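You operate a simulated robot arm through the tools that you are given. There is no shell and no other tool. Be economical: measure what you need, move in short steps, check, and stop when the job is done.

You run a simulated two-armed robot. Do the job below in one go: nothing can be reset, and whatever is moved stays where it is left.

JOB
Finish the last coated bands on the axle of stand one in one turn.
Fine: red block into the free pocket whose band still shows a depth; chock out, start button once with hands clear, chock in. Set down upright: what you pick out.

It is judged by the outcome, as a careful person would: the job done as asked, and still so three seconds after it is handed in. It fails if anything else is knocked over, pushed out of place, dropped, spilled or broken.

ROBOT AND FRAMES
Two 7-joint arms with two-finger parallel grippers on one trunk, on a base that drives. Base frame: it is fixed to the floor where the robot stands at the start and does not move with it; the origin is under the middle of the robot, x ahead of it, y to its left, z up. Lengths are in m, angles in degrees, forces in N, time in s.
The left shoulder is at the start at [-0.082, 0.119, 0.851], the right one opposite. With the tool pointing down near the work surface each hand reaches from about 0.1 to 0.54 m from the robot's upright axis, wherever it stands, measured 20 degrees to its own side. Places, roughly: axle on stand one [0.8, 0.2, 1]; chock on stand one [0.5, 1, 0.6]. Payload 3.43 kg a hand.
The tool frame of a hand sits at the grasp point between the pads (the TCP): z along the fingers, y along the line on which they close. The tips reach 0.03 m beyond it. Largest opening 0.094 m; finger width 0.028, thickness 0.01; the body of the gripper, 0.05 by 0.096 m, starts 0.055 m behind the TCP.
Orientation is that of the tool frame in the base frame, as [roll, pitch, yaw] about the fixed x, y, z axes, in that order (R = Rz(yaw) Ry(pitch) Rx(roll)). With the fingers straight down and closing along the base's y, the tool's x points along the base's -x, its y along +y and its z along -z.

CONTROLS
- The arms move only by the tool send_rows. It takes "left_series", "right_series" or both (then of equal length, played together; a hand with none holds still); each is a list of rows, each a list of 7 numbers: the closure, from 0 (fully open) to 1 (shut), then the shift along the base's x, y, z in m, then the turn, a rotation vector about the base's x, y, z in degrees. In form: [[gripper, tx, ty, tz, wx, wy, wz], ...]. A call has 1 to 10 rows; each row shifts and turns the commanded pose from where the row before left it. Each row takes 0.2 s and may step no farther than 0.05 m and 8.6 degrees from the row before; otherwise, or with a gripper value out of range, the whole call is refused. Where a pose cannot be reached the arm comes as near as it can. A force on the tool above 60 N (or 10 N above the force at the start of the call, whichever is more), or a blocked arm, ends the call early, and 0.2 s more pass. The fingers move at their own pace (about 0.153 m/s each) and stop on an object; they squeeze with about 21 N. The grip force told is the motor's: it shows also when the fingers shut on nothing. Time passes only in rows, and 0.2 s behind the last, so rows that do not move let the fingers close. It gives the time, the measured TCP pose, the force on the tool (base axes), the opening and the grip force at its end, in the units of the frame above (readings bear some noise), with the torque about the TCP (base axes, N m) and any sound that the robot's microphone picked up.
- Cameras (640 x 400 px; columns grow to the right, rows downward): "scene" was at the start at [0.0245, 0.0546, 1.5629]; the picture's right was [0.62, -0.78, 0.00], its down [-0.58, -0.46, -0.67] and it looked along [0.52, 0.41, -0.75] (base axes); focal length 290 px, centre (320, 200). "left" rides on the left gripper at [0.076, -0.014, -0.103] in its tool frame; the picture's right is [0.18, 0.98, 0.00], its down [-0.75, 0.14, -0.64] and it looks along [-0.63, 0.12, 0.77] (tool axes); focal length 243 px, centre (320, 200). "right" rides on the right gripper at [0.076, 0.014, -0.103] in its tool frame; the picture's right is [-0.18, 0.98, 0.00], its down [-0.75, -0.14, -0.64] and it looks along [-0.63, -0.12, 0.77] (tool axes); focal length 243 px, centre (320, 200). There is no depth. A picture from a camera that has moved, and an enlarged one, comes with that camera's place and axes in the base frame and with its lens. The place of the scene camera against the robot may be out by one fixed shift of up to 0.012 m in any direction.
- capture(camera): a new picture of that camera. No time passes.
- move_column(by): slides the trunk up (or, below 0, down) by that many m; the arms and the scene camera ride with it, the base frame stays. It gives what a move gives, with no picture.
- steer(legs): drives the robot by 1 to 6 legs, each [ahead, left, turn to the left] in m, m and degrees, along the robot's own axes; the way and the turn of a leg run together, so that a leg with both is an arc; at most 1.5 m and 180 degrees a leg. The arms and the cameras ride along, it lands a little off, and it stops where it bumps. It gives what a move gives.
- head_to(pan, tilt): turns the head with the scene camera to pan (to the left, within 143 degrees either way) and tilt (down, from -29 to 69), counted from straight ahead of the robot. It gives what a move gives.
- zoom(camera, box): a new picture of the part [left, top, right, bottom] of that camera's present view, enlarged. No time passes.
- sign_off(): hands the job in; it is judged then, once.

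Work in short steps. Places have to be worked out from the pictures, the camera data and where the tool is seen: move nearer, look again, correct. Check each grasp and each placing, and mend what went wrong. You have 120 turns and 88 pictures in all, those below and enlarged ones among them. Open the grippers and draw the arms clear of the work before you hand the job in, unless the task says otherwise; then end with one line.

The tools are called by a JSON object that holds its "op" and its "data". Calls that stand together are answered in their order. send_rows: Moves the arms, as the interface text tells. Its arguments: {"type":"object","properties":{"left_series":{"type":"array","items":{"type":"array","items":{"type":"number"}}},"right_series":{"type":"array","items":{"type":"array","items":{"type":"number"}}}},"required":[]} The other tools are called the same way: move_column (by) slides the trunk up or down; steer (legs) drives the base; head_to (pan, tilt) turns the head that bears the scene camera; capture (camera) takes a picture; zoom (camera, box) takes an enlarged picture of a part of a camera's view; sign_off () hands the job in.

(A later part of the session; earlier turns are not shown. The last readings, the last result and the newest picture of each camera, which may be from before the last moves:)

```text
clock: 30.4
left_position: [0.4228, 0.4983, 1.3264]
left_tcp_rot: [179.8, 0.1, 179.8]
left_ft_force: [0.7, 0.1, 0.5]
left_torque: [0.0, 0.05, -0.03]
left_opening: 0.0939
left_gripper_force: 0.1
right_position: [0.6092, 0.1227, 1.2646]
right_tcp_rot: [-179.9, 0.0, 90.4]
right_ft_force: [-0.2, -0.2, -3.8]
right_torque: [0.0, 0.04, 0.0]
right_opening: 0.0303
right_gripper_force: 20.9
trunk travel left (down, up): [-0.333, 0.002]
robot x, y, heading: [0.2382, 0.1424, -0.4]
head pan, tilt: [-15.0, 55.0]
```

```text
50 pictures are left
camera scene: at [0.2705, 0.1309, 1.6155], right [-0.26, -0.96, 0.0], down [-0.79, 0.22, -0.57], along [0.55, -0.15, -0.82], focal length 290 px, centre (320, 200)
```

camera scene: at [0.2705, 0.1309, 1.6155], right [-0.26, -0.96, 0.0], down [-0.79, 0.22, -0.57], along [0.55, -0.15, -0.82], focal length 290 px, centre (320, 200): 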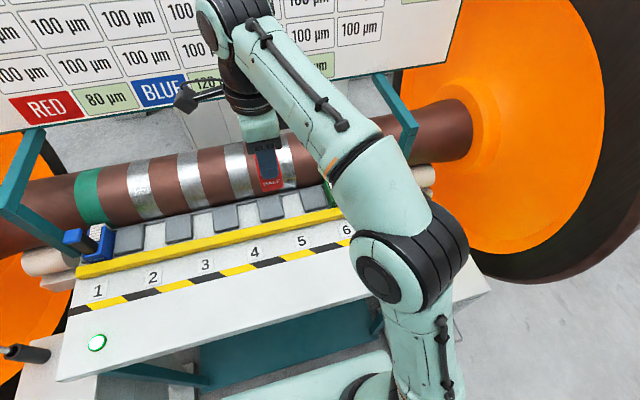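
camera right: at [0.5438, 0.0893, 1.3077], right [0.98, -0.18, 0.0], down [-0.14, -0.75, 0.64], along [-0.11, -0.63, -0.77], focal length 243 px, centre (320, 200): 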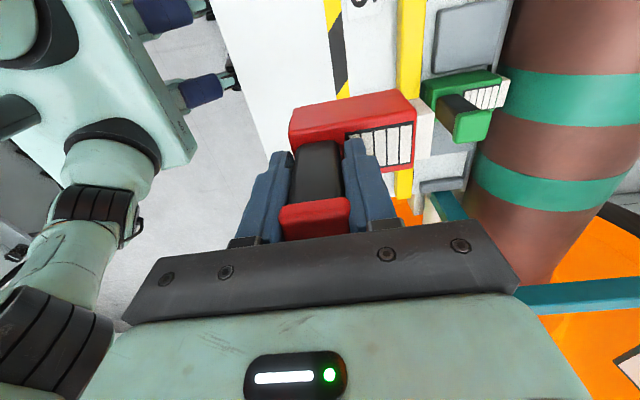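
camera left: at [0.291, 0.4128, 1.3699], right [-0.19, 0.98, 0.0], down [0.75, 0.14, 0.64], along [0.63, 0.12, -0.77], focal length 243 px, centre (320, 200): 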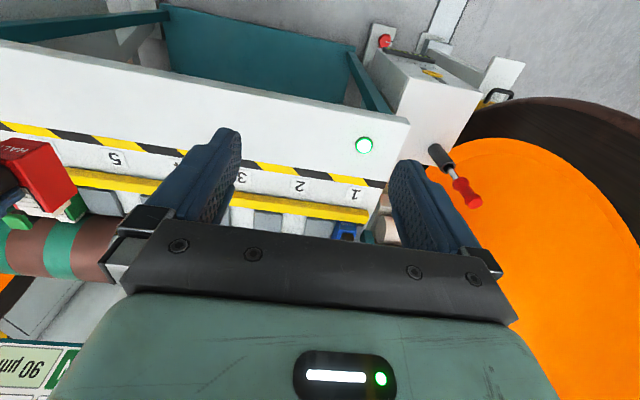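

That worked. I drive 0.05 more ahead and 0.04 right, in separate legs.

{"op": "steer", "data": {"legs": [[0.05, 0, 0.3], [0, -0.05, 0]]}}

{"op": "send_rows", "data": {"right_series": [[1, -0.01, -0.02, -0.03, 0, 0, 0], [1, 0, -0.03, -0.02, 0, 0, 0], [1, 0, -0.03, 0, 0, 0, 0], [1, 0, 0, 0, 0, 0, 0]]}}

{"op": "capture", "data": {"camera": "right"}}

```text
clock: 31.2
left_position: [0.4419, 0.4979, 1.326]
left_tcp_rot: [179.8, 0.1, -179.8]
left_ft_force: [-0.4, 0.6, 0.1]
left_torque: [-0.04, 0.02, 0.02]
left_opening: 0.094
left_gripper_force: 0.1
right_position: [0.6291, 0.1244, 1.2636]
right_tcp_rot: [-179.7, 0.0, 90.7]
right_ft_force: [0.6, 0.4, -3.1]
right_torque: [0.03, 0.09, 0.02]
right_opening: 0.0304
right_gripper_force: 20.9
trunk travel left (down, up): [-0.333, 0.002]
robot x, y, heading: [0.2554, 0.1426, -0.3]
head pan, tilt: [-15.0, 55.0]
stopped in leg 1: the robot was blocked; the commanded pose is now the measured one
```

```text
clock: 32.2
left_position: [0.4403, 0.4981, 1.3261]
left_tcp_rot: [179.9, 0.2, -179.9]
left_ft_force: [-0.2, 0.3, 0.4]
left_torque: [-0.03, -0.01, 0.0]
left_opening: 0.0939
left_gripper_force: 0.0
right_position: [0.617, 0.0452, 1.2157]
right_tcp_rot: [-179.9, 0.0, 90.6]
right_ft_force: [0.4, -0.1, -3.0]
right_torque: [-0.06, 0.09, 0.01]
right_opening: 0.0303
right_gripper_force: 21.3
trunk travel left (down, up): [-0.333, 0.002]
robot x, y, heading: [0.2549, 0.1436, -0.2]
head pan, tilt: [-15.0, 55.0]
```

```text
49 pictures are left
camera right: at [0.6319, 0.1209, 1.3181], right [0.98, -0.17, 0.0], down [-0.13, -0.76, 0.64], along [-0.11, -0.63, -0.77], focal length 243 px, centre (320, 200)
```

right: 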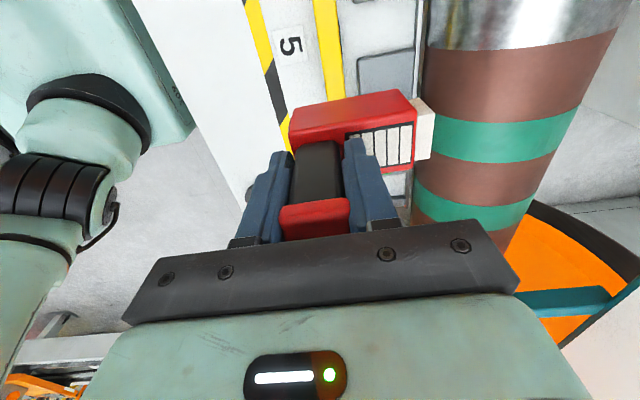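

Now at (0.255, 0.144). I try moving the hand past the green block toward pocket 7 at z 1.215.

{"op": "send_rows", "data": {"right_series": [[1, -0.01, -0.04, 0, 0, 0, 0], [1, 0, -0.04, 0, 0, 0, 0], [1, 0, -0.04, 0, 0, 0, -0.5], [1, 0, 0, 0, 0, 0, 0]]}}

{"op": "capture", "data": {"camera": "right"}}

```text
clock: 33.2
left_position: [0.4411, 0.4992, 1.3261]
left_tcp_rot: [179.9, 0.2, -179.9]
left_ft_force: [-0.2, 1.0, 0.6]
left_torque: [-0.01, 0.0, 0.02]
left_opening: 0.0938
left_gripper_force: 0.0
right_position: [0.6077, -0.0762, 1.2157]
right_tcp_rot: [-179.9, -0.1, 90.3]
right_ft_force: [-0.1, 0.2, -2.7]
right_torque: [-0.02, 0.03, 0.04]
right_opening: 0.0304
right_gripper_force: 21.2
trunk travel left (down, up): [-0.333, 0.002]
robot x, y, heading: [0.2558, 0.1441, -0.1]
head pan, tilt: [-15.0, 55.0]
```

```text
48 pictures are left
camera right: at [0.6229, 0.0, 1.3173], right [0.98, -0.18, 0.0], down [-0.14, -0.75, 0.64], along [-0.12, -0.63, -0.77], focal length 243 px, centre (320, 200)
```

right: 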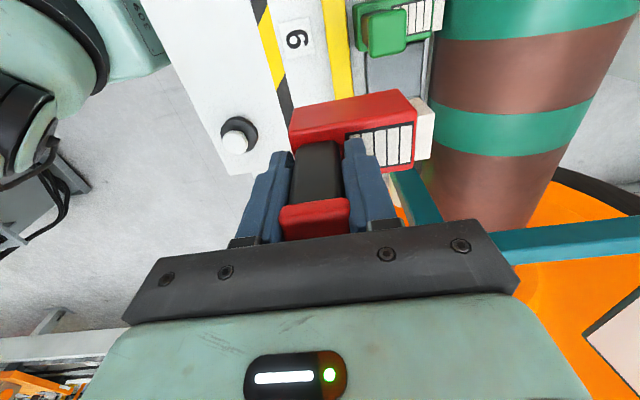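

Good reach. The green block's cap computes to (0.671, -0.030, 1.08); the pitch by the labels is ~0.117. I draw the hand back in x to see pocket 7 unobstructed.

{"op": "send_rows", "data": {"right_series": [[1, -0.04, 0, 0, 0, 0, 0], [1, -0.05, 0, 0, 0, 0, 0], [1, 0, 0, 0, 0, 0, 0]]}}

{"op": "capture", "data": {"camera": "right"}}

{"op": "zoom", "data": {"camera": "right", "box": [400, 0, 600, 180]}}

```text
clock: 34.0
left_position: [0.4415, 0.499, 1.328]
left_tcp_rot: [179.9, 0.2, -179.9]
left_ft_force: [-0.2, -0.2, -0.1]
left_torque: [-0.01, 0.02, -0.01]
left_opening: 0.0941
left_gripper_force: 0.0
right_position: [0.5169, -0.0751, 1.2144]
right_tcp_rot: [-179.9, 0.0, 90.1]
right_ft_force: [0.7, 0.3, -2.5]
right_torque: [-0.02, 0.05, 0.0]
right_opening: 0.0302
right_gripper_force: 21.1
trunk travel left (down, up): [-0.333, 0.002]
robot x, y, heading: [0.255, 0.1432, -0.1]
head pan, tilt: [-15.0, 55.0]
```

```text
47 pictures are left
camera right: at [0.5327, 0.0007, 1.3173], right [0.98, -0.18, 0.0], down [-0.14, -0.75, 0.64], along [-0.12, -0.63, -0.77], focal length 243 px, centre (320, 200)
```

right: 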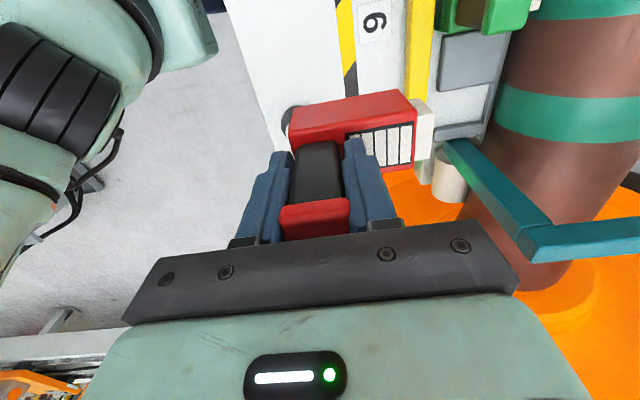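

```text
2.22 times, centred on (500, 90) of right
camera zoom: at [0.5327, 0.0007, 1.3173], right [0.98, -0.18, 0.0], down [-0.14, -0.75, 0.64], along [-0.12, -0.63, -0.77], focal length 539 px, centre (-80, 444)
```

zoom: 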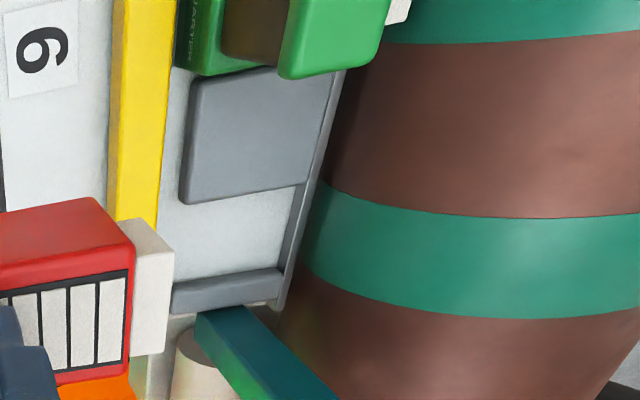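

Clear view: pocket 7 lies between y ≈ -0.12 and -0.175 (centre ≈ -0.148), the post at y ≈ -0.215 up to z 1.16. I hover the block over the pocket, bottom just above the plates.

{"op": "send_rows", "data": {"right_series": [[1, 0, -0.04, 0, 0, 0, 0], [1, 0, -0.032, 0, 0, 0, 0], [1, 0.045, 0, 0, 0, 0, 0], [1, 0.045, 0, -0.02, 0, 0, 0], [1, 0.045, 0, -0.02, 0, 0, 0], [1, 0.015, 0, -0.04, 0, 0, 0], [1, 0, 0, -0.03, 0, 0, 0], [1, 0, 0, 0, 0, 0, 0]]}}

{"op": "capture", "data": {"camera": "right"}}

```text
clock: 35.8
left_position: [0.4401, 0.4984, 1.327]
left_tcp_rot: [179.8, 0.2, -179.9]
left_ft_force: [-1.0, 0.6, 1.1]
left_torque: [0.03, -0.03, -0.04]
left_opening: 0.0938
left_gripper_force: 0.0
right_position: [0.6679, -0.1464, 1.1043]
right_tcp_rot: [-179.9, 0.0, 90.0]
right_ft_force: [-0.3, 0.1, -2.9]
right_torque: [-0.01, 0.03, 0.0]
right_opening: 0.0302
right_gripper_force: 21.0
trunk travel left (down, up): [-0.333, 0.002]
robot x, y, heading: [0.2553, 0.1454, -0.6]
head pan, tilt: [-15.0, 55.0]
```

```text
45 pictures are left
camera right: at [0.6834, -0.0715, 1.2075], right [0.98, -0.18, 0.0], down [-0.14, -0.75, 0.64], along [-0.12, -0.63, -0.77], focal length 243 px, centre (320, 200)
```

right: 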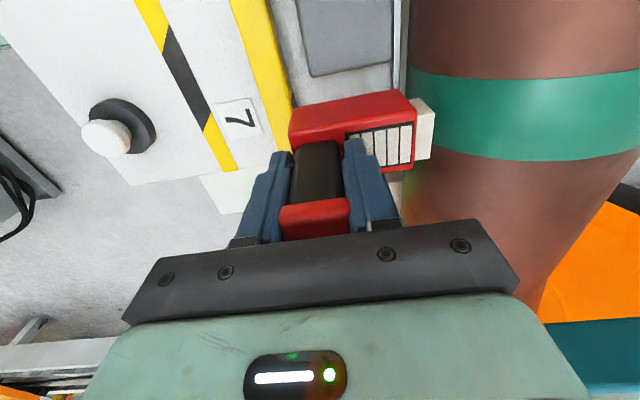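

Label 7 sits at y -0.146, plate edge ≈ -0.120; the block (half width ~0.023) looks nearly centred. I lower 3.5 cm in fine steps with -1.5 mm in y.

{"op": "send_rows", "data": {"right_series": [[1, 0.002, -0.0015, -0.015, 0, 0, 0], [1, 0, 0, -0.012, 0, 0, 0], [1, 0, 0, -0.008, 0, 0, 0], [1, 0, 0, 0, 0, 0, 0]]}}

{"op": "capture", "data": {"camera": "right"}}

{"op": "zoom", "data": {"camera": "right", "box": [240, 40, 460, 200]}}

```text
clock: 36.8
left_position: [0.44, 0.4975, 1.3279]
left_tcp_rot: [179.9, 0.1, -179.9]
left_ft_force: [0.5, -0.5, 0.2]
left_torque: [-0.02, 0.02, -0.03]
left_opening: 0.0939
left_gripper_force: 0.1
right_position: [0.6695, -0.1488, 1.0688]
right_tcp_rot: [-179.9, 0.0, 90.1]
right_ft_force: [0.2, -0.2, -2.7]
right_torque: [-0.02, 0.04, 0.0]
right_opening: 0.0302
right_gripper_force: 21.7
trunk travel left (down, up): [-0.333, 0.002]
robot x, y, heading: [0.2579, 0.1449, -0.1]
head pan, tilt: [-15.0, 55.0]
```

```text
44 pictures are left
camera right: at [0.6849, -0.073, 1.172], right [0.98, -0.18, 0.0], down [-0.14, -0.75, 0.64], along [-0.12, -0.63, -0.77], focal length 243 px, centre (320, 200)
```

right: 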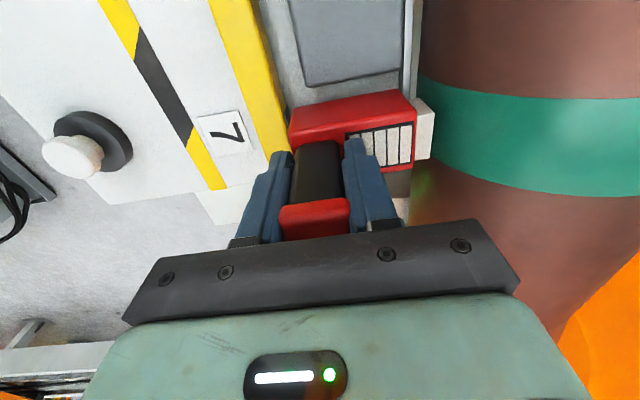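

```text
2.50 times, centred on (350, 120) of right
camera zoom: at [0.6849, -0.073, 1.172], right [0.98, -0.18, 0.0], down [-0.14, -0.75, 0.64], along [-0.12, -0.63, -0.77], focal length 606 px, centre (245, 400)
```

zoom: 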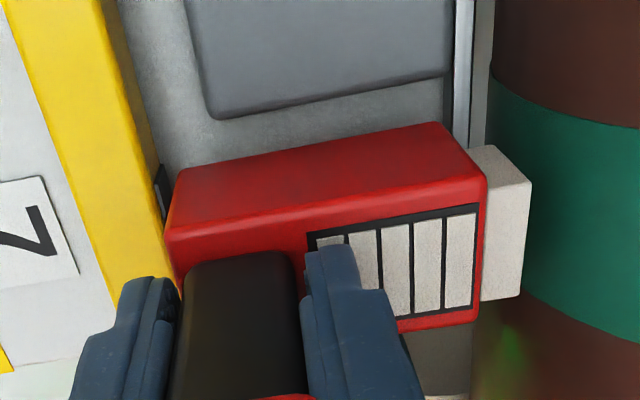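

Clearances look good on all sides (≈4–8 mm). I lower until the block seats.

{"op": "send_rows", "data": {"right_series": [[1, 0, 0, -0.01, 0, 0, 0], [1, 0, 0, -0.006, 0, 0, 0], [1, 0, 0, -0.003, 0, 0, 0], [1, 0, 0, -0.003, 0, 0, 0]]}}

{"op": "zoom", "data": {"camera": "right", "box": [240, 40, 460, 200]}}

```text
clock: 37.8
left_position: [0.4402, 0.4993, 1.3274]
left_tcp_rot: [180.0, 0.1, -180.0]
left_ft_force: [0.2, -0.1, 1.3]
left_torque: [0.0, 0.0, 0.01]
left_opening: 0.0944
left_gripper_force: 0.0
right_position: [0.6689, -0.1484, 1.0493]
right_tcp_rot: [179.8, 0.1, 90.1]
right_ft_force: [-1.0, -0.8, 8.2]
right_torque: [-0.07, 0.33, -0.02]
right_opening: 0.0304
right_gripper_force: 20.7
trunk travel left (down, up): [-0.333, 0.002]
robot x, y, heading: [0.2539, 0.1431, -0.0]
head pan, tilt: [-15.0, 55.0]
```

```text
2.50 times, centred on (350, 120) of right
camera zoom: at [0.6841, -0.0727, 1.1515], right [0.98, -0.18, 0.0], down [-0.14, -0.75, 0.64], along [-0.12, -0.63, -0.77], focal length 606 px, centre (245, 400)
```

zoom: 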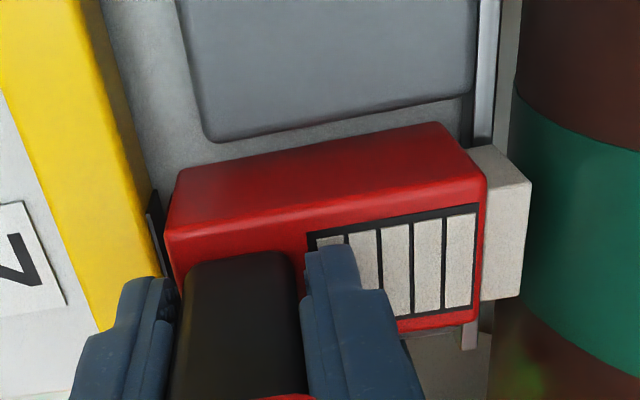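

Seated (TCP 1.049, same as on the table top, 8 N). I open partway and lift straight up.

{"op": "send_rows", "data": {"right_series": [[0.4, 0, 0, 0, 0, 0, 0], [0.4, 0, 0, 0, 0, 0, 0], [0.4, 0, 0, 0.02, 0, 0, 0], [0.4, 0, 0, 0.04, 0, 0, 0], [0.4, 0, 0, 0.04, 0, 0, 0], [0.4, 0, 0, 0.04, 0, 0, 0]]}}

{"op": "capture", "data": {"camera": "right"}}

```text
clock: 39.2
left_position: [0.4401, 0.4992, 1.3256]
left_tcp_rot: [179.9, 0.2, -179.9]
left_ft_force: [0.0, -0.2, 0.0]
left_torque: [0.04, -0.01, -0.02]
left_opening: 0.094
left_gripper_force: 0.2
right_position: [0.6691, -0.1478, 1.1879]
right_tcp_rot: [-179.8, 0.0, 90.2]
right_ft_force: [-2.1, -0.6, 0.6]
right_torque: [0.0, -0.03, 0.01]
right_opening: 0.0567
right_gripper_force: 0.0
trunk travel left (down, up): [-0.333, 0.002]
robot x, y, heading: [0.2578, 0.1448, 0.0]
head pan, tilt: [-15.0, 55.0]
```

```text
41 pictures are left
camera right: at [0.6844, -0.0717, 1.2901], right [0.98, -0.18, 0.0], down [-0.14, -0.75, 0.64], along [-0.12, -0.63, -0.77], focal length 243 px, centre (320, 200)
```

right: 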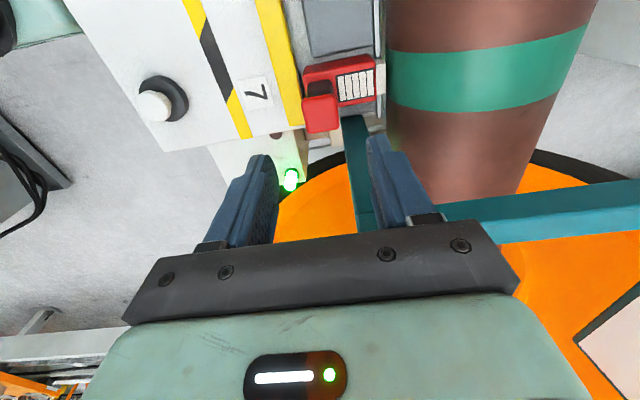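

Released cleanly. I draw the hand back and compare red's seating with green's.

{"op": "send_rows", "data": {"right_series": [[0.4, 0, 0.03, 0.03, 0, 0, 0], [0.4, -0.03, 0.04, 0, 0, 0, 0], [0.4, -0.03, 0.04, 0, 0, 0, 0], [0, -0.03, 0.02, 0, 0, 0, 0], [0, 0, 0, 0, 0, 0, 0]]}}

{"op": "zoom", "data": {"camera": "right", "box": [360, 40, 640, 215]}}

```text
clock: 40.4
left_position: [0.439, 0.4985, 1.3271]
left_tcp_rot: [179.9, 0.1, -179.9]
left_ft_force: [0.0, -0.5, -1.0]
left_torque: [0.0, 0.01, -0.01]
left_opening: 0.0941
left_gripper_force: 0.1
right_position: [0.5788, -0.0189, 1.218]
right_tcp_rot: [-179.8, 0.0, 90.1]
right_ft_force: [0.2, -0.3, -0.3]
right_torque: [0.0, -0.01, 0.01]
right_opening: 0.0941
right_gripper_force: 0.1
trunk travel left (down, up): [-0.333, 0.002]
robot x, y, heading: [0.2574, 0.1438, 0.2]
head pan, tilt: [-15.0, 55.0]
```

```text
2.29 times, centred on (500, 128) of right
camera zoom: at [0.5942, 0.0575, 1.3204], right [0.98, -0.18, 0.0], down [-0.14, -0.75, 0.64], along [-0.12, -0.63, -0.77], focal length 555 px, centre (-91, 366)
```

zoom: 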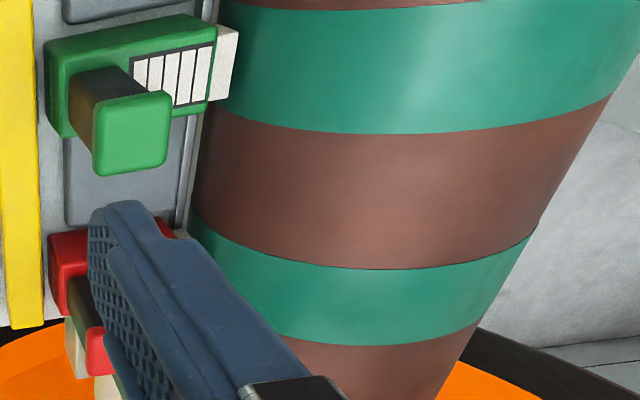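

Red sits like green (same distance from the bar). Now I inspect the two buttons and the left side with the left-hand camera.

{"op": "capture", "data": {"camera": "left"}}

{"op": "head_to", "data": {"pan": 55, "tilt": 55}}

{"op": "capture", "data": {"camera": "scene"}}

```text
39 pictures are left
camera left: at [0.3638, 0.4833, 1.4289], right [-0.19, 0.98, 0.0], down [0.75, 0.14, 0.64], along [0.63, 0.12, -0.76], focal length 243 px, centre (320, 200)
```

left: 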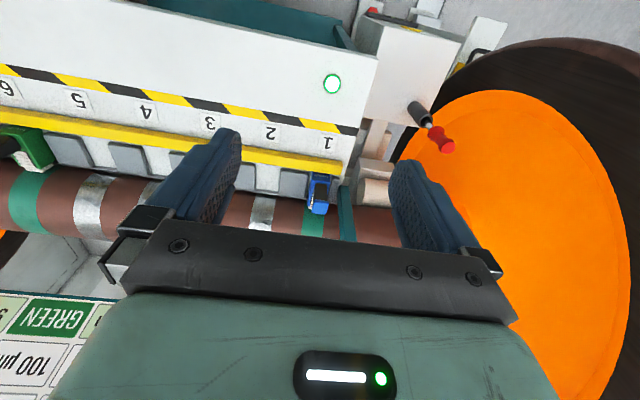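

```text
clock: 41.8
left_position: [0.4407, 0.4982, 1.3269]
left_tcp_rot: [180.0, 0.3, -180.0]
left_ft_force: [0.2, -0.7, 0.4]
left_torque: [0.02, 0.01, 0.01]
left_opening: 0.0941
left_gripper_force: 0.0
right_position: [0.578, -0.0194, 1.2183]
right_tcp_rot: [-179.9, -0.1, 90.1]
right_ft_force: [0.5, -0.1, -0.2]
right_torque: [-0.03, -0.01, -0.01]
right_opening: 0.0939
right_gripper_force: 0.0
trunk travel left (down, up): [-0.333, 0.002]
robot x, y, heading: [0.2561, 0.1442, -0.2]
head pan, tilt: [55.0, 55.0]
```

```text
38 pictures are left
camera scene: at [0.2616, 0.2087, 1.6154], right [0.82, -0.58, 0.0], down [-0.47, -0.67, -0.57], along [0.33, 0.47, -0.82], focal length 290 px, centre (320, 200)
```

scene: 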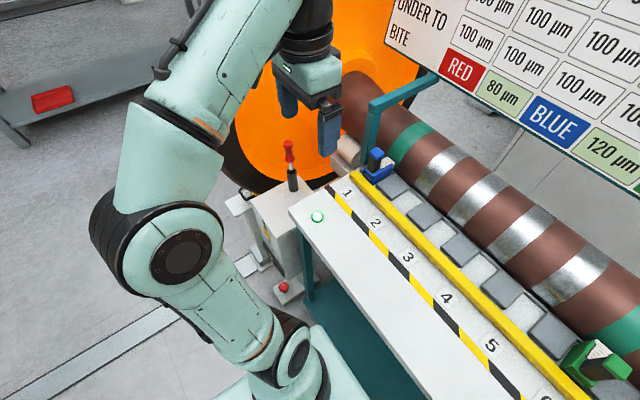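

The red-handled lever stands up to z≈1.2 near (0.45, 0.6), so I keep clear of it: back off 0.2 m, pull the right hand in, then go left toward the chock.

{"op": "steer", "data": {"legs": [[-0.2, 0, 0]]}}

{"op": "send_rows", "data": {"right_series": [[0, -0.04, -0.03, 0, 0, 0, 0], [0, -0.04, -0.03, 0, 0, 0, 0], [0, -0.04, -0.03, 0, 0, 0, 0]]}}

{"op": "steer", "data": {"legs": [[0, 0.5, 0]]}}

{"op": "head_to", "data": {"pan": 25, "tilt": 60}}

{"op": "capture", "data": {"camera": "scene"}}

{"op": "capture", "data": {"camera": "left"}}

```text
clock: 43.4
left_position: [0.2433, 0.4988, 1.3276]
left_tcp_rot: [179.9, 0.1, 179.9]
left_ft_force: [-0.6, -0.1, 0.3]
left_torque: [-0.02, -0.02, -0.03]
left_opening: 0.0937
left_gripper_force: 0.0
right_position: [0.3813, -0.0183, 1.2184]
right_tcp_rot: [-179.9, 0.0, 90.0]
right_ft_force: [0.4, 0.1, -0.5]
right_torque: [0.01, -0.02, 0.0]
right_opening: 0.0939
right_gripper_force: 0.0
trunk travel left (down, up): [-0.333, 0.002]
robot x, y, heading: [0.0585, 0.1448, -0.2]
head pan, tilt: [55.0, 55.0]
```

```text
clock: 44.2
left_position: [0.2414, 0.4983, 1.3258]
left_tcp_rot: [179.8, 0.2, 179.9]
left_ft_force: [-0.3, 0.0, -1.1]
left_torque: [-0.03, 0.0, 0.0]
left_opening: 0.094
left_gripper_force: 0.0
right_position: [0.2603, -0.1083, 1.2166]
right_tcp_rot: [-179.9, 0.0, 90.1]
right_ft_force: [-0.1, 0.5, 0.9]
right_torque: [0.04, -0.01, 0.01]
right_opening: 0.0939
right_gripper_force: 0.1
trunk travel left (down, up): [-0.333, 0.002]
robot x, y, heading: [0.0635, 0.1452, -0.2]
head pan, tilt: [55.0, 55.0]
```

```text
clock: 49.2
left_position: [0.2333, 1.0006, 1.3269]
left_tcp_rot: [179.9, 0.2, 179.3]
left_ft_force: [0.0, 1.1, 0.0]
left_torque: [-0.04, -0.01, 0.0]
left_opening: 0.0941
left_gripper_force: 0.0
right_position: [0.2451, 0.3911, 1.2168]
right_tcp_rot: [-179.9, 0.0, 89.4]
right_ft_force: [0.1, 0.6, 0.0]
right_torque: [-0.02, -0.03, -0.03]
right_opening: 0.0941
right_gripper_force: 0.1
trunk travel left (down, up): [-0.333, 0.002]
robot x, y, heading: [0.0482, 0.6467, -0.7]
head pan, tilt: [55.0, 55.0]
stopped in leg 1: the robot was blocked; the commanded pose is now the measured one
```

```text
clock: 50.1
left_position: [0.232, 0.9997, 1.3268]
left_tcp_rot: [-180.0, 0.1, 179.3]
left_ft_force: [-1.1, 0.3, -0.3]
left_torque: [-0.01, 0.01, 0.0]
left_opening: 0.0941
left_gripper_force: 0.1
right_position: [0.2436, 0.3913, 1.2176]
right_tcp_rot: [-179.9, -0.1, 89.4]
right_ft_force: [0.6, 0.2, 0.0]
right_torque: [0.0, 0.05, -0.01]
right_opening: 0.094
right_gripper_force: 0.0
trunk travel left (down, up): [-0.333, 0.002]
robot x, y, heading: [0.046, 0.6468, -0.8]
head pan, tilt: [25.0, 60.0]
```

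```text
37 pictures are left
camera scene: at [0.0684, 0.6806, 1.6094], right [0.41, -0.91, 0.0], down [-0.79, -0.36, -0.5], along [0.46, 0.21, -0.87], focal length 290 px, centre (320, 200)
```

scene: 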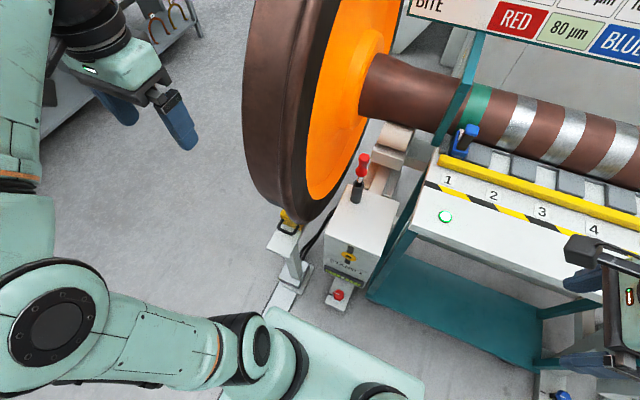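

```text
36 pictures are left
camera left: at [0.1551, 0.9851, 1.4287], right [-0.17, 0.98, 0.0], down [0.75, 0.13, 0.64], along [0.63, 0.11, -0.76], focal length 243 px, centre (320, 200)
```

left: 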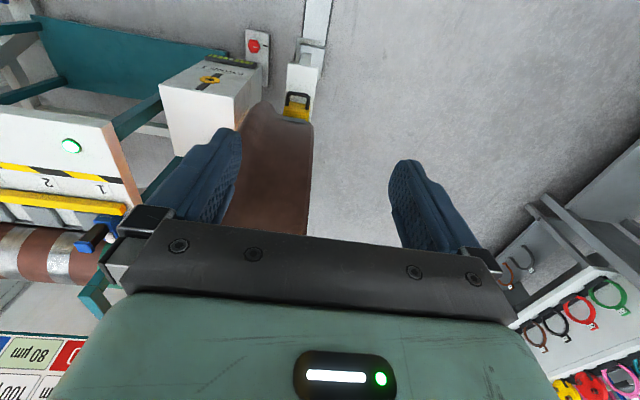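

The base is stopped by the floor strip at y≈0.96 (half width ≈0.31). Chock handle is near (0.466, 0.985, 0.6). I ease off and drive ahead 0.09 m, then look closer.

{"op": "steer", "data": {"legs": [[0, -0.015, 0.8], [0.09, 0, 0]]}}

{"op": "send_rows", "data": {"left_series": [[0, -0.02, 0, -0.04, 0, 0, 0], [0, -0.02, 0, -0.04, 0, 0, 0], [0, -0.02, 0, -0.04, 0, 0, 0], [0, -0.02, 0, -0.04, 0, 0, 0], [0, -0.02, 0, -0.04, 0, 0, 0], [0, 0, 0, -0.04, 0, 0, 0], [0, 0, 0, -0.04, 0, 0, 0], [0, 0, 0, -0.04, 0, 0, 0]]}}

{"op": "capture", "data": {"camera": "left"}}

{"op": "zoom", "data": {"camera": "scene", "box": [220, 160, 420, 320]}}

```text
clock: 51.3
left_position: [0.2286, 0.9859, 1.3281]
left_tcp_rot: [179.9, 0.2, -179.8]
left_ft_force: [-0.3, 0.3, 0.5]
left_torque: [0.02, -0.02, 0.0]
left_opening: 0.094
left_gripper_force: 0.1
right_position: [0.2512, 0.3781, 1.2174]
right_tcp_rot: [-179.9, 0.1, 90.2]
right_ft_force: [-0.3, 1.0, 0.1]
right_torque: [-0.01, 0.02, -0.01]
right_opening: 0.0942
right_gripper_force: 0.1
trunk travel left (down, up): [-0.333, 0.002]
robot x, y, heading: [0.0466, 0.6269, -0.0]
head pan, tilt: [25.0, 60.0]
stopped in leg 2: the robot was blocked; the commanded pose is now the measured one
```

```text
clock: 53.1
left_position: [0.1283, 0.9848, 1.0051]
left_tcp_rot: [179.9, 0.2, -179.7]
left_ft_force: [0.0, 0.4, -0.1]
left_torque: [0.02, -0.03, 0.0]
left_opening: 0.0939
left_gripper_force: 0.1
right_position: [0.2499, 0.3781, 1.2175]
right_tcp_rot: [-179.8, 0.0, 90.2]
right_ft_force: [0.5, -0.3, 0.8]
right_torque: [0.0, 0.02, 0.02]
right_opening: 0.0944
right_gripper_force: 0.2
trunk travel left (down, up): [-0.333, 0.002]
robot x, y, heading: [0.0479, 0.631, 0.0]
head pan, tilt: [25.0, 60.0]
```

```text
35 pictures are left
camera left: at [0.0513, 0.9695, 1.1074], right [-0.19, 0.98, 0.0], down [0.75, 0.14, 0.65], along [0.63, 0.12, -0.76], focal length 243 px, centre (320, 200)
```

left: 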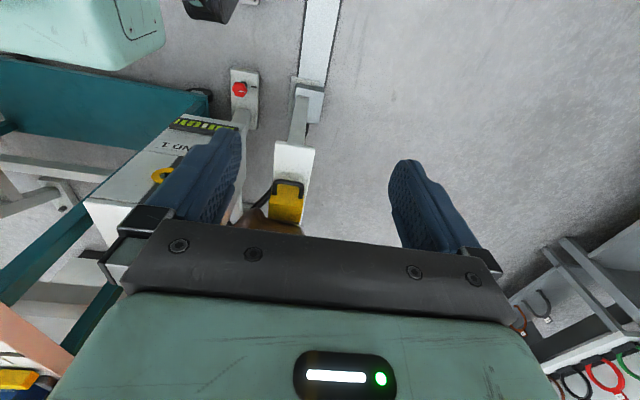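

```text
2.50 times, centred on (320, 240) of scene
camera zoom: at [0.0698, 0.6647, 1.6094], right [0.42, -0.91, 0.0], down [-0.78, -0.37, -0.5], along [0.45, 0.21, -0.87], focal length 724 px, centre (320, 100)
```

zoom: 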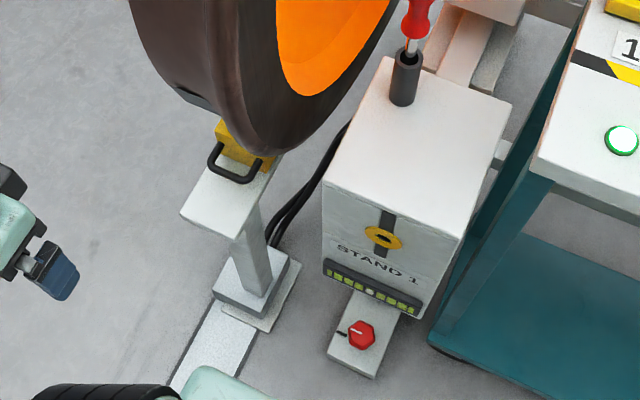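

Forward was blocked, maybe by the plinth/strip at the base's left side. I shift right 0.08 m and try ahead again.

{"op": "steer", "data": {"legs": [[0, -0.08, 0], [0.08, 0, 0]]}}

```text
clock: 55.0
left_position: [0.1501, 0.9047, 1.0063]
left_tcp_rot: [180.0, 0.1, -179.7]
left_ft_force: [0.2, -0.7, -1.2]
left_torque: [0.01, 0.05, -0.01]
left_opening: 0.094
left_gripper_force: 0.0
right_position: [0.2733, 0.2986, 1.2169]
right_tcp_rot: [-179.7, 0.0, 90.4]
right_ft_force: [1.0, -0.7, 0.2]
right_torque: [0.0, 0.04, 0.01]
right_opening: 0.0938
right_gripper_force: 0.1
trunk travel left (down, up): [-0.333, 0.002]
robot x, y, heading: [0.0684, 0.5486, 0.4]
head pan, tilt: [25.0, 60.0]
stopped in leg 2: the robot was blocked; the commanded pose is now the measured one
```

The red foot stops the front at x≈0.32; the earlier left stop was probably the plinth corner, not the flat strip. I back off to x≈0.01 and go left.

{"op": "steer", "data": {"legs": [[-0.055, 0, -0.4], [0, 0.32, 0]]}}

```text
clock: 59.0
left_position: [0.0963, 1.2272, 1.0062]
left_tcp_rot: [180.0, 0.2, -180.0]
left_ft_force: [0.5, -0.2, -0.4]
left_torque: [-0.01, 0.0, 0.02]
left_opening: 0.0942
left_gripper_force: 0.1
right_position: [0.2165, 0.6202, 1.2178]
right_tcp_rot: [-179.8, 0.1, 90.0]
right_ft_force: [-0.2, 0.2, -0.1]
right_torque: [0.02, -0.02, -0.01]
right_opening: 0.0943
right_gripper_force: 0.1
trunk travel left (down, up): [-0.333, 0.002]
robot x, y, heading: [0.0123, 0.8738, -0.0]
head pan, tilt: [25.0, 60.0]
```

Free here. Now I bring the left hand toward the chock (high) and rotate it -90° so it will close along x across the handle bar.

{"op": "send_rows", "data": {"left_series": [[0, 0.02, -0.04, -0.02, 0, 0, -8.6], [0, 0.02, -0.04, -0.02, 0, 0, -8.6], [0, 0.02, -0.04, -0.02, 0, 0, -8.6], [0, 0.02, -0.03, -0.02, 0, 0, -8.6], [0, 0.02, -0.03, -0.02, 0, 0, -8.6], [0, 0.02, -0.02, 0, 0, 0, -8.6], [0, 0.02, 0, 0, 0, 0, -8.6], [0, 0, 0, 0, 0, 0, -8.6], [0, 0, 0, 0, 0, 0, -8.6], [0, 0, 0, 0, 0, 0, -8.6]]}}

{"op": "capture", "data": {"camera": "left"}}

{"op": "capture", "data": {"camera": "scene"}}

```text
clock: 61.1
left_position: [0.2708, 1.0545, 0.9344]
left_tcp_rot: [179.9, 0.2, 93.9]
left_ft_force: [0.4, 0.7, 0.1]
left_torque: [0.02, -0.05, 0.0]
left_opening: 0.0939
left_gripper_force: 0.0
left hand out of reach, approached as far as the arm can: row 1, 2, 3
right_position: [0.2161, 0.6196, 1.2172]
right_tcp_rot: [-179.8, -0.1, 90.0]
right_ft_force: [-1.0, 0.2, 0.3]
right_torque: [0.0, 0.0, -0.04]
right_opening: 0.0941
right_gripper_force: 0.1
trunk travel left (down, up): [-0.333, 0.002]
robot x, y, heading: [0.0142, 0.8725, -0.2]
head pan, tilt: [25.0, 60.0]
```

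```text
33 pictures are left
camera left: at [0.2516, 1.1294, 1.0362], right [0.97, 0.25, 0.0], down [0.19, -0.74, 0.64], along [0.16, -0.62, -0.76], focal length 243 px, centre (320, 200)
```

left: 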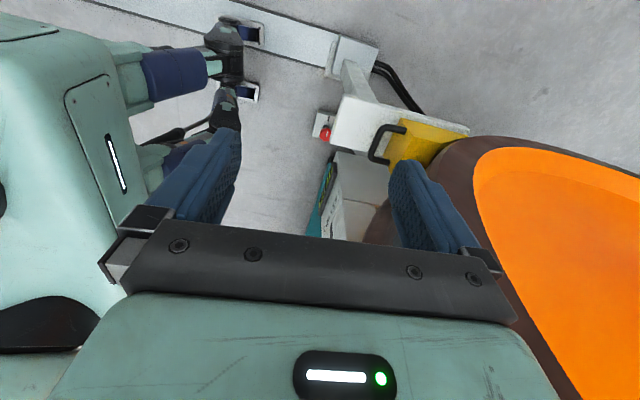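

```text
32 pictures are left
camera scene: at [0.0367, 0.9071, 1.6094], right [0.42, -0.91, 0.0], down [-0.79, -0.36, -0.5], along [0.45, 0.21, -0.87], focal length 290 px, centre (320, 200)
```

scene: 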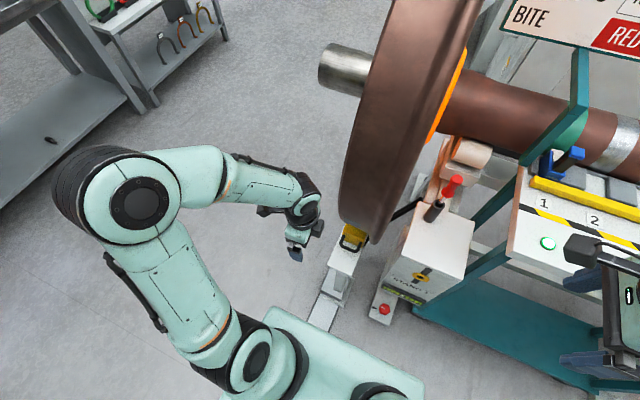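

The handle bar triangulates to (0.396, 0.957, 0.650), running along y. I hover the left hand above it at z 0.80 and look.

{"op": "send_rows", "data": {"left_series": [[0, 0.04, -0.02, -0.02, 0, 0, -3.9], [0, 0.04, -0.025, -0.02, 0, 0, 0], [0, 0.02, -0.025, -0.03, 0, 0, 0], [0, 0.015, -0.02, -0.03, 0, 0, 0], [0, 0, 0, -0.03, 0, 0, 0], [0, 0, 0, 0, 0, 0, 0]]}}

{"op": "capture", "data": {"camera": "left"}}

{"op": "zoom", "data": {"camera": "scene", "box": [260, 190, 480, 330]}}

```text
refused: row 2 steps farther than a row can; nothing moved
```

```text
31 pictures are left
camera left: at [0.2516, 1.1294, 1.0362], right [0.97, 0.25, 0.0], down [0.19, -0.74, 0.64], along [0.16, -0.62, -0.76], focal length 243 px, centre (320, 200)
```

left: 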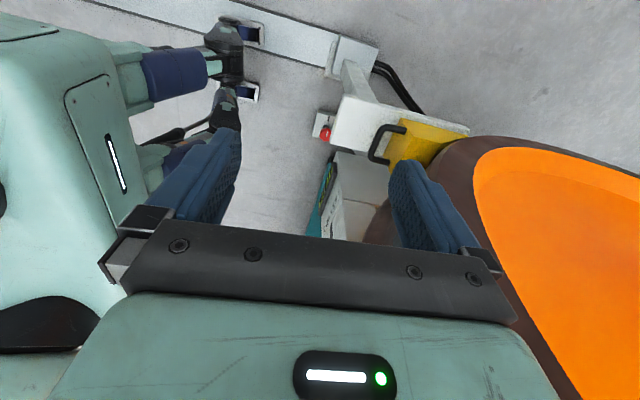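

```text
2.86 times, centred on (370, 260) of scene
camera zoom: at [0.0367, 0.9071, 1.6094], right [0.42, -0.91, 0.0], down [-0.79, -0.36, -0.5], along [0.45, 0.21, -0.87], focal length 827 px, centre (177, 29)
```

zoom: 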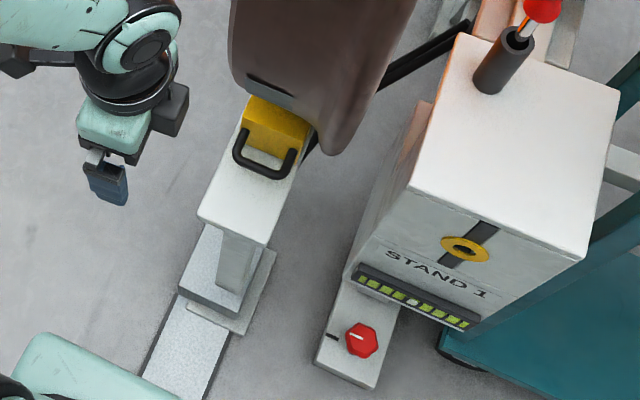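

I redo the move with smaller steps; bar ends are at y≈0.933 and 0.996, centre (0.398, 0.962, 0.65).

{"op": "send_rows", "data": {"left_series": [[0, 0.03, -0.02, -0.025, 0, 0, -3.9], [0, 0.03, -0.02, -0.025, 0, 0, 0], [0, 0.025, -0.02, -0.03, 0, 0, 0], [0, 0.02, -0.02, -0.03, 0, 0, 0], [0, 0.015, -0.012, -0.025, 0, 0, 0], [0, 0, 0, 0, 0, 0, 0]]}}

{"op": "capture", "data": {"camera": "left"}}

```text
clock: 61.7
left_position: [0.3166, 1.0289, 0.8932]
left_tcp_rot: [-179.3, -0.6, 90.8]
left_ft_force: [-2.0, 5.4, 2.4]
left_torque: [-0.4, -0.29, 0.27]
left_opening: 0.0936
left_gripper_force: 0.1
right_position: [0.2163, 0.6211, 1.2162]
right_tcp_rot: [-179.8, 0.2, 90.0]
right_ft_force: [-0.1, -1.0, -0.1]
right_torque: [0.05, 0.01, -0.01]
right_opening: 0.0941
right_gripper_force: 0.1
trunk travel left (down, up): [-0.333, 0.002]
robot x, y, heading: [0.0141, 0.8717, -0.3]
head pan, tilt: [25.0, 60.0]
stopped in row 2 (left hand): the force on the tool passed its limit at 158 N (the readings are from after the stop); the commanded pose is now the measured one
```

```text
29 pictures are left
camera left: at [0.3015, 1.102, 0.9957], right [0.98, 0.2, -0.01], down [0.16, -0.76, 0.63], along [0.12, -0.62, -0.77], focal length 243 px, centre (320, 200)
```

left: 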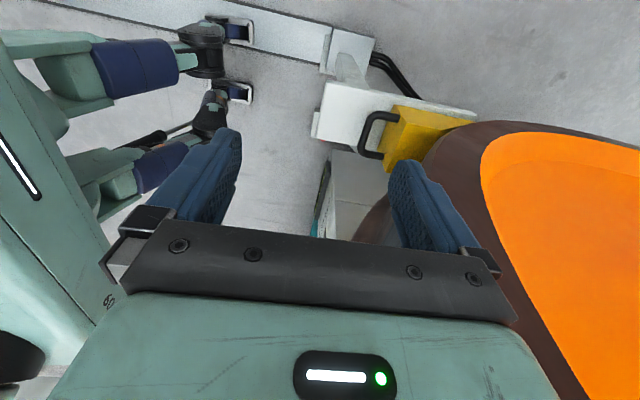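

A 158 N contact: the vertical hand met the bulging wheel front. I must come in from the front with tilted fingers. First I back the robot off 0.15 m.

{"op": "steer", "data": {"legs": [[-0.15, 0, 0.3]]}}

{"op": "send_rows", "data": {"left_series": [[0, 0.0133, -0.0068, -0.0193, 0, -6.5, 0], [0, 0.0133, -0.0068, -0.0193, 0, -6.5, 0], [0, 0.0133, -0.0068, -0.0193, 0, -6.5, 0], [0, 0.0133, -0.0068, -0.0193, 0, -6.5, 0], [0, 0.0133, -0.0068, -0.0193, 0, -6.5, 0], [0, 0.0133, -0.0068, -0.0193, 0, -6.5, 0], [0, 0.0133, -0.0068, -0.0193, 0, -6.5, 0], [0, 0.0133, -0.0068, -0.0193, 0, -6.5, 0], [0, 0.0133, -0.0068, -0.0193, 0, -6.5, 0], [0, 0.0133, -0.0068, -0.0193, 0, -6.5, 0]]}}

{"op": "capture", "data": {"camera": "scene"}}

{"op": "capture", "data": {"camera": "left"}}

```text
clock: 63.1
left_position: [0.1668, 1.0278, 0.8941]
left_tcp_rot: [-179.5, -0.6, 91.0]
left_ft_force: [-0.3, 0.7, 0.8]
left_torque: [-0.02, 0.01, 0.01]
left_opening: 0.0939
left_gripper_force: 0.2
right_position: [0.0699, 0.6223, 1.2178]
right_tcp_rot: [-179.8, 0.0, 90.6]
right_ft_force: [0.0, -1.0, 0.3]
right_torque: [-0.01, 0.0, 0.0]
right_opening: 0.0939
right_gripper_force: 0.0
trunk travel left (down, up): [-0.333, 0.002]
robot x, y, heading: [-0.1352, 0.8743, 0.1]
head pan, tilt: [25.0, 60.0]
```

```text
clock: 65.3
left_position: [0.296, 0.9709, 0.7737]
left_tcp_rot: [125.4, 0.5, 91.3]
left_ft_force: [-0.6, -0.4, -0.3]
left_torque: [0.03, -0.04, 0.05]
left_opening: 0.094
left_gripper_force: 0.1
left hand out of reach, approached as far as the arm can: row 3, 8, 9, 10
right_position: [0.069, 0.6199, 1.2173]
right_tcp_rot: [-179.8, 0.0, 90.5]
right_ft_force: [-0.3, 0.5, -0.6]
right_torque: [0.0, -0.02, -0.02]
right_opening: 0.0939
right_gripper_force: 0.1
trunk travel left (down, up): [-0.333, 0.002]
robot x, y, heading: [-0.1313, 0.871, 0.2]
head pan, tilt: [25.0, 60.0]
```

```text
28 pictures are left
camera scene: at [-0.1131, 0.9054, 1.6094], right [0.43, -0.9, 0.0], down [-0.78, -0.37, -0.5], along [0.45, 0.21, -0.87], focal length 290 px, centre (320, 200)
```

scene: 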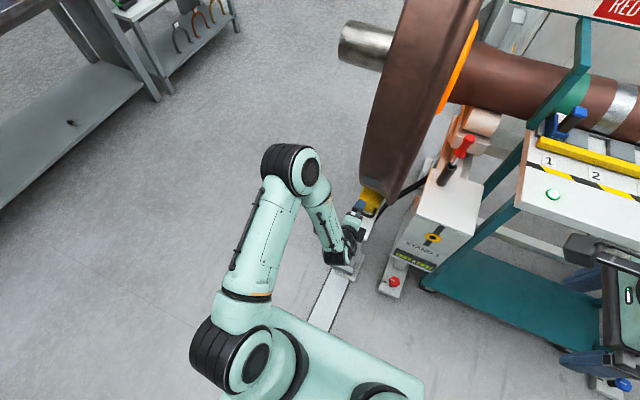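

```text
27 pictures are left
camera left: at [0.2043, 1.0458, 0.8223], right [0.57, 0.2, 0.8], down [-0.42, -0.76, 0.49], along [0.71, -0.62, -0.34], focal length 243 px, centre (320, 200)
```

left: 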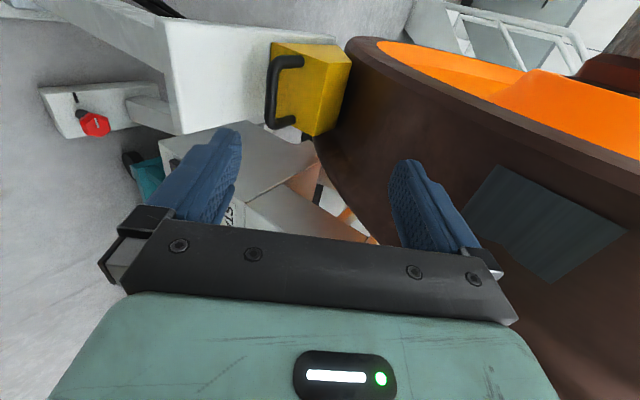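

The tilt is 55° now; the view confirms the bar at about (0.396, 0.965, 0.645). The arm was near its limit, so I back off 6 cm and lower the trunk 0.15 m for a better posture.

{"op": "steer", "data": {"legs": [[-0.06, 0, -0.2]]}}

{"op": "move_column", "data": {"by": -0.13}}

{"op": "send_rows", "data": {"left_series": [[0, 0.01, 0, 0.0, 0, 0, 0], [0, 0.01, 0, 0.0, 0, 0, 0], [0, 0.01, -0.002, 0, 0, 0, 0], [0, 0, 0, 0, 0, 0, 0]]}}

{"op": "capture", "data": {"camera": "left"}}

```text
clock: 66.3
left_position: [0.239, 0.9709, 0.7749]
left_tcp_rot: [125.6, 0.5, 91.1]
left_ft_force: [0.8, 0.3, 0.5]
left_torque: [0.0, -0.01, -0.03]
left_opening: 0.0941
left_gripper_force: 0.0
right_position: [0.0085, 0.6207, 1.2172]
right_tcp_rot: [-179.8, 0.0, 90.2]
right_ft_force: [0.0, 0.8, -0.3]
right_torque: [-0.03, -0.01, 0.01]
right_opening: 0.0939
right_gripper_force: 0.0
trunk travel left (down, up): [-0.333, 0.002]
robot x, y, heading: [-0.1956, 0.8755, 0.1]
head pan, tilt: [25.0, 60.0]
```

```text
clock: 67.9
left_position: [0.238, 0.972, 0.645]
left_tcp_rot: [125.5, 0.4, 91.0]
left_ft_force: [-1.0, 0.4, -0.2]
left_torque: [-0.03, 0.02, 0.02]
left_opening: 0.094
left_gripper_force: 0.0
right_position: [0.0092, 0.6209, 1.086]
right_tcp_rot: [-179.8, 0.0, 90.3]
right_ft_force: [0.1, -0.9, 0.0]
right_torque: [-0.01, 0.01, -0.03]
right_opening: 0.0942
right_gripper_force: 0.1
trunk travel left (down, up): [-0.203, 0.132]
robot x, y, heading: [-0.1969, 0.8729, 0.3]
head pan, tilt: [25.0, 60.0]
```

```text
clock: 68.9
left_position: [0.2688, 0.9687, 0.6454]
left_tcp_rot: [125.5, 0.4, 91.0]
left_ft_force: [0.3, -0.5, 0.0]
left_torque: [0.01, 0.0, 0.01]
left_opening: 0.0937
left_gripper_force: 0.1
right_position: [0.0093, 0.6218, 1.0877]
right_tcp_rot: [-179.8, 0.0, 90.4]
right_ft_force: [0.4, -0.2, 0.0]
right_torque: [0.0, -0.02, -0.01]
right_opening: 0.094
right_gripper_force: 0.0
trunk travel left (down, up): [-0.203, 0.132]
robot x, y, heading: [-0.1973, 0.8721, -0.1]
head pan, tilt: [25.0, 60.0]
```

```text
26 pictures are left
camera left: at [0.1754, 1.0437, 0.6921], right [0.57, 0.2, 0.8], down [-0.43, -0.76, 0.49], along [0.7, -0.62, -0.34], focal length 243 px, centre (320, 200)
```

left: 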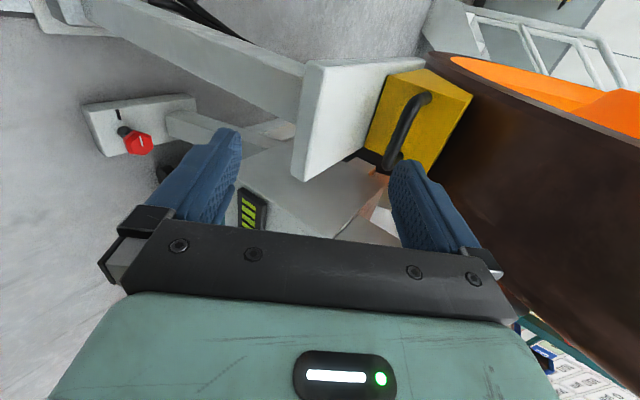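

Bar refined to (0.391, 0.970, 0.649). I'll come in along the tilted tool axis; first to a pre-grasp 7 cm short, with fingers half closed.

{"op": "send_rows", "data": {"left_series": [[0.53, 0, 0, 0.03, 0, 0, 0], [0.53, 0.015, 0.001, 0.021, 0, 0, 0], [0.53, 0.02, 0, 0, 0, 0, 0], [0.53, 0.018, 0, 0, 0, 0, 0], [0.53, 0, 0, 0, 0, 0, 0]]}}

{"op": "capture", "data": {"camera": "left"}}

```text
clock: 70.1
left_position: [0.3219, 0.9704, 0.6957]
left_tcp_rot: [125.6, 0.4, 91.0]
left_ft_force: [0.2, 0.0, -0.3]
left_torque: [0.01, 0.0, -0.03]
left_opening: 0.0441
left_gripper_force: 0.1
right_position: [0.0086, 0.6203, 1.086]
right_tcp_rot: [-179.8, 0.0, 90.3]
right_ft_force: [-0.3, 0.1, -0.2]
right_torque: [0.01, -0.06, -0.03]
right_opening: 0.0941
right_gripper_force: 0.0
trunk travel left (down, up): [-0.203, 0.132]
robot x, y, heading: [-0.1953, 0.8717, 0.1]
head pan, tilt: [25.0, 60.0]
```

```text
25 pictures are left
camera left: at [0.228, 1.0448, 0.7433], right [0.57, 0.2, 0.8], down [-0.43, -0.76, 0.49], along [0.7, -0.62, -0.34], focal length 243 px, centre (320, 200)
```

left: 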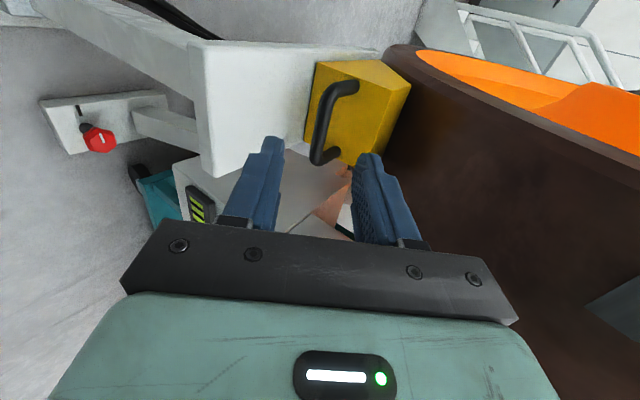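

The bar lies right on the tool axis. I advance 7 cm along it and close.

{"op": "send_rows", "data": {"left_series": [[0.53, 0.021, 0, -0.0125, 0, 0, 0], [0.53, 0.021, 0, -0.0125, 0, 0, 0], [0.53, 0.018, 0, -0.0125, 0, 0, 0], [0.53, 0, 0, 0, 0, 0, 0]]}}

{"op": "capture", "data": {"camera": "left"}}

```text
clock: 71.1
left_position: [0.3816, 0.97, 0.6583]
left_tcp_rot: [125.7, 0.4, 91.0]
left_ft_force: [-0.1, -0.3, -0.8]
left_torque: [0.01, 0.0, 0.01]
left_opening: 0.0444
left_gripper_force: 0.0
right_position: [0.0087, 0.6214, 1.0874]
right_tcp_rot: [-179.9, -0.1, 90.3]
right_ft_force: [0.4, 1.0, -0.1]
right_torque: [0.01, -0.01, -0.01]
right_opening: 0.0942
right_gripper_force: 0.0
trunk travel left (down, up): [-0.203, 0.132]
robot x, y, heading: [-0.1932, 0.8696, 0.1]
head pan, tilt: [25.0, 60.0]
```

```text
24 pictures are left
camera left: at [0.2882, 1.0443, 0.7054], right [0.57, 0.2, 0.8], down [-0.43, -0.76, 0.49], along [0.7, -0.62, -0.35], focal length 243 px, centre (320, 200)
```

left: 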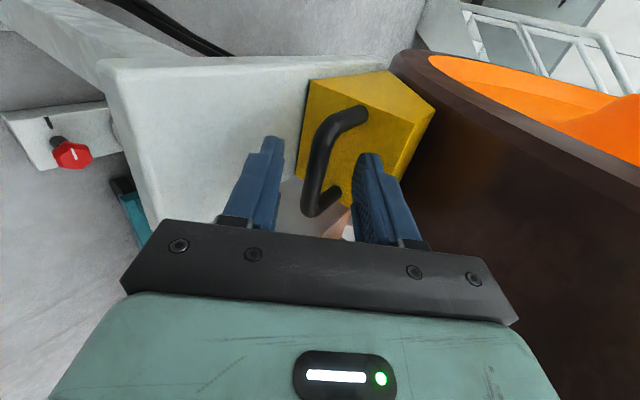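

The bar is between the fingers; I close and watch the grip.

{"op": "send_rows", "data": {"left_series": [[1, 0, 0, 0, 0, 0, 0], [1, 0, 0, 0, 0, 0, 0], [1, 0, 0, 0, 0, 0, 0]]}}

{"op": "send_rows", "data": {"left_series": [[1, -0.005, 0, 0.004, 0, 0, 0], [1, -0.008, 0, 0.006, 0, 0, 0], [1, -0.01, 0, 0.006, 0, 0, 0], [1, 0, 0, 0, 0, 0, 0]]}}

{"op": "capture", "data": {"camera": "left"}}

```text
clock: 71.9
left_position: [0.3811, 0.969, 0.6566]
left_tcp_rot: [125.6, 0.4, 91.0]
left_ft_force: [-3.9, -0.6, -7.3]
left_torque: [0.44, 0.12, -0.18]
left_opening: 0.0117
left_gripper_force: 45.0
right_position: [0.0095, 0.621, 1.0863]
right_tcp_rot: [-179.8, 0.0, 90.2]
right_ft_force: [-0.9, -0.4, 0.4]
right_torque: [-0.01, 0.02, -0.02]
right_opening: 0.094
right_gripper_force: 0.1
trunk travel left (down, up): [-0.203, 0.132]
robot x, y, heading: [-0.1956, 0.8714, 0.2]
head pan, tilt: [25.0, 60.0]
```

```text
clock: 72.9
left_position: [0.3514, 0.9697, 0.6602]
left_tcp_rot: [127.4, 0.6, 90.9]
left_ft_force: [-0.2, 0.3, -59.3]
left_torque: [0.15, 1.01, -0.18]
left_opening: 0.0117
left_gripper_force: 44.8
right_position: [0.0121, 0.6211, 1.0863]
right_tcp_rot: [-179.4, 0.0, 90.3]
right_ft_force: [0.0, 0.9, 0.6]
right_torque: [-0.02, -0.01, 0.01]
right_opening: 0.094
right_gripper_force: 0.1
trunk travel left (down, up): [-0.203, 0.132]
robot x, y, heading: [-0.1909, 0.8767, 0.3]
head pan, tilt: [25.0, 60.0]
```

```text
23 pictures are left
camera left: at [0.2617, 1.0447, 0.7094], right [0.59, 0.2, 0.78], down [-0.41, -0.76, 0.51], along [0.69, -0.62, -0.37], focal length 243 px, centre (320, 200)
```

left: 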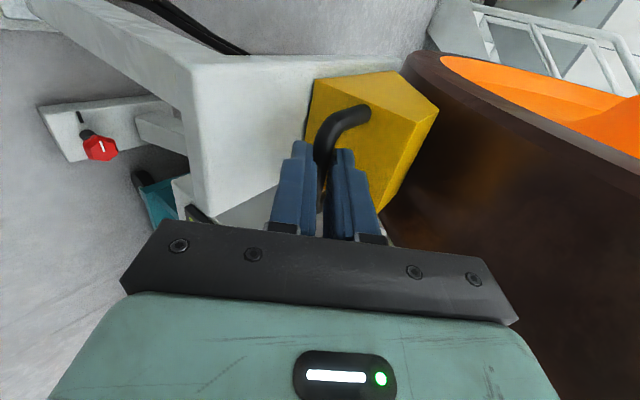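

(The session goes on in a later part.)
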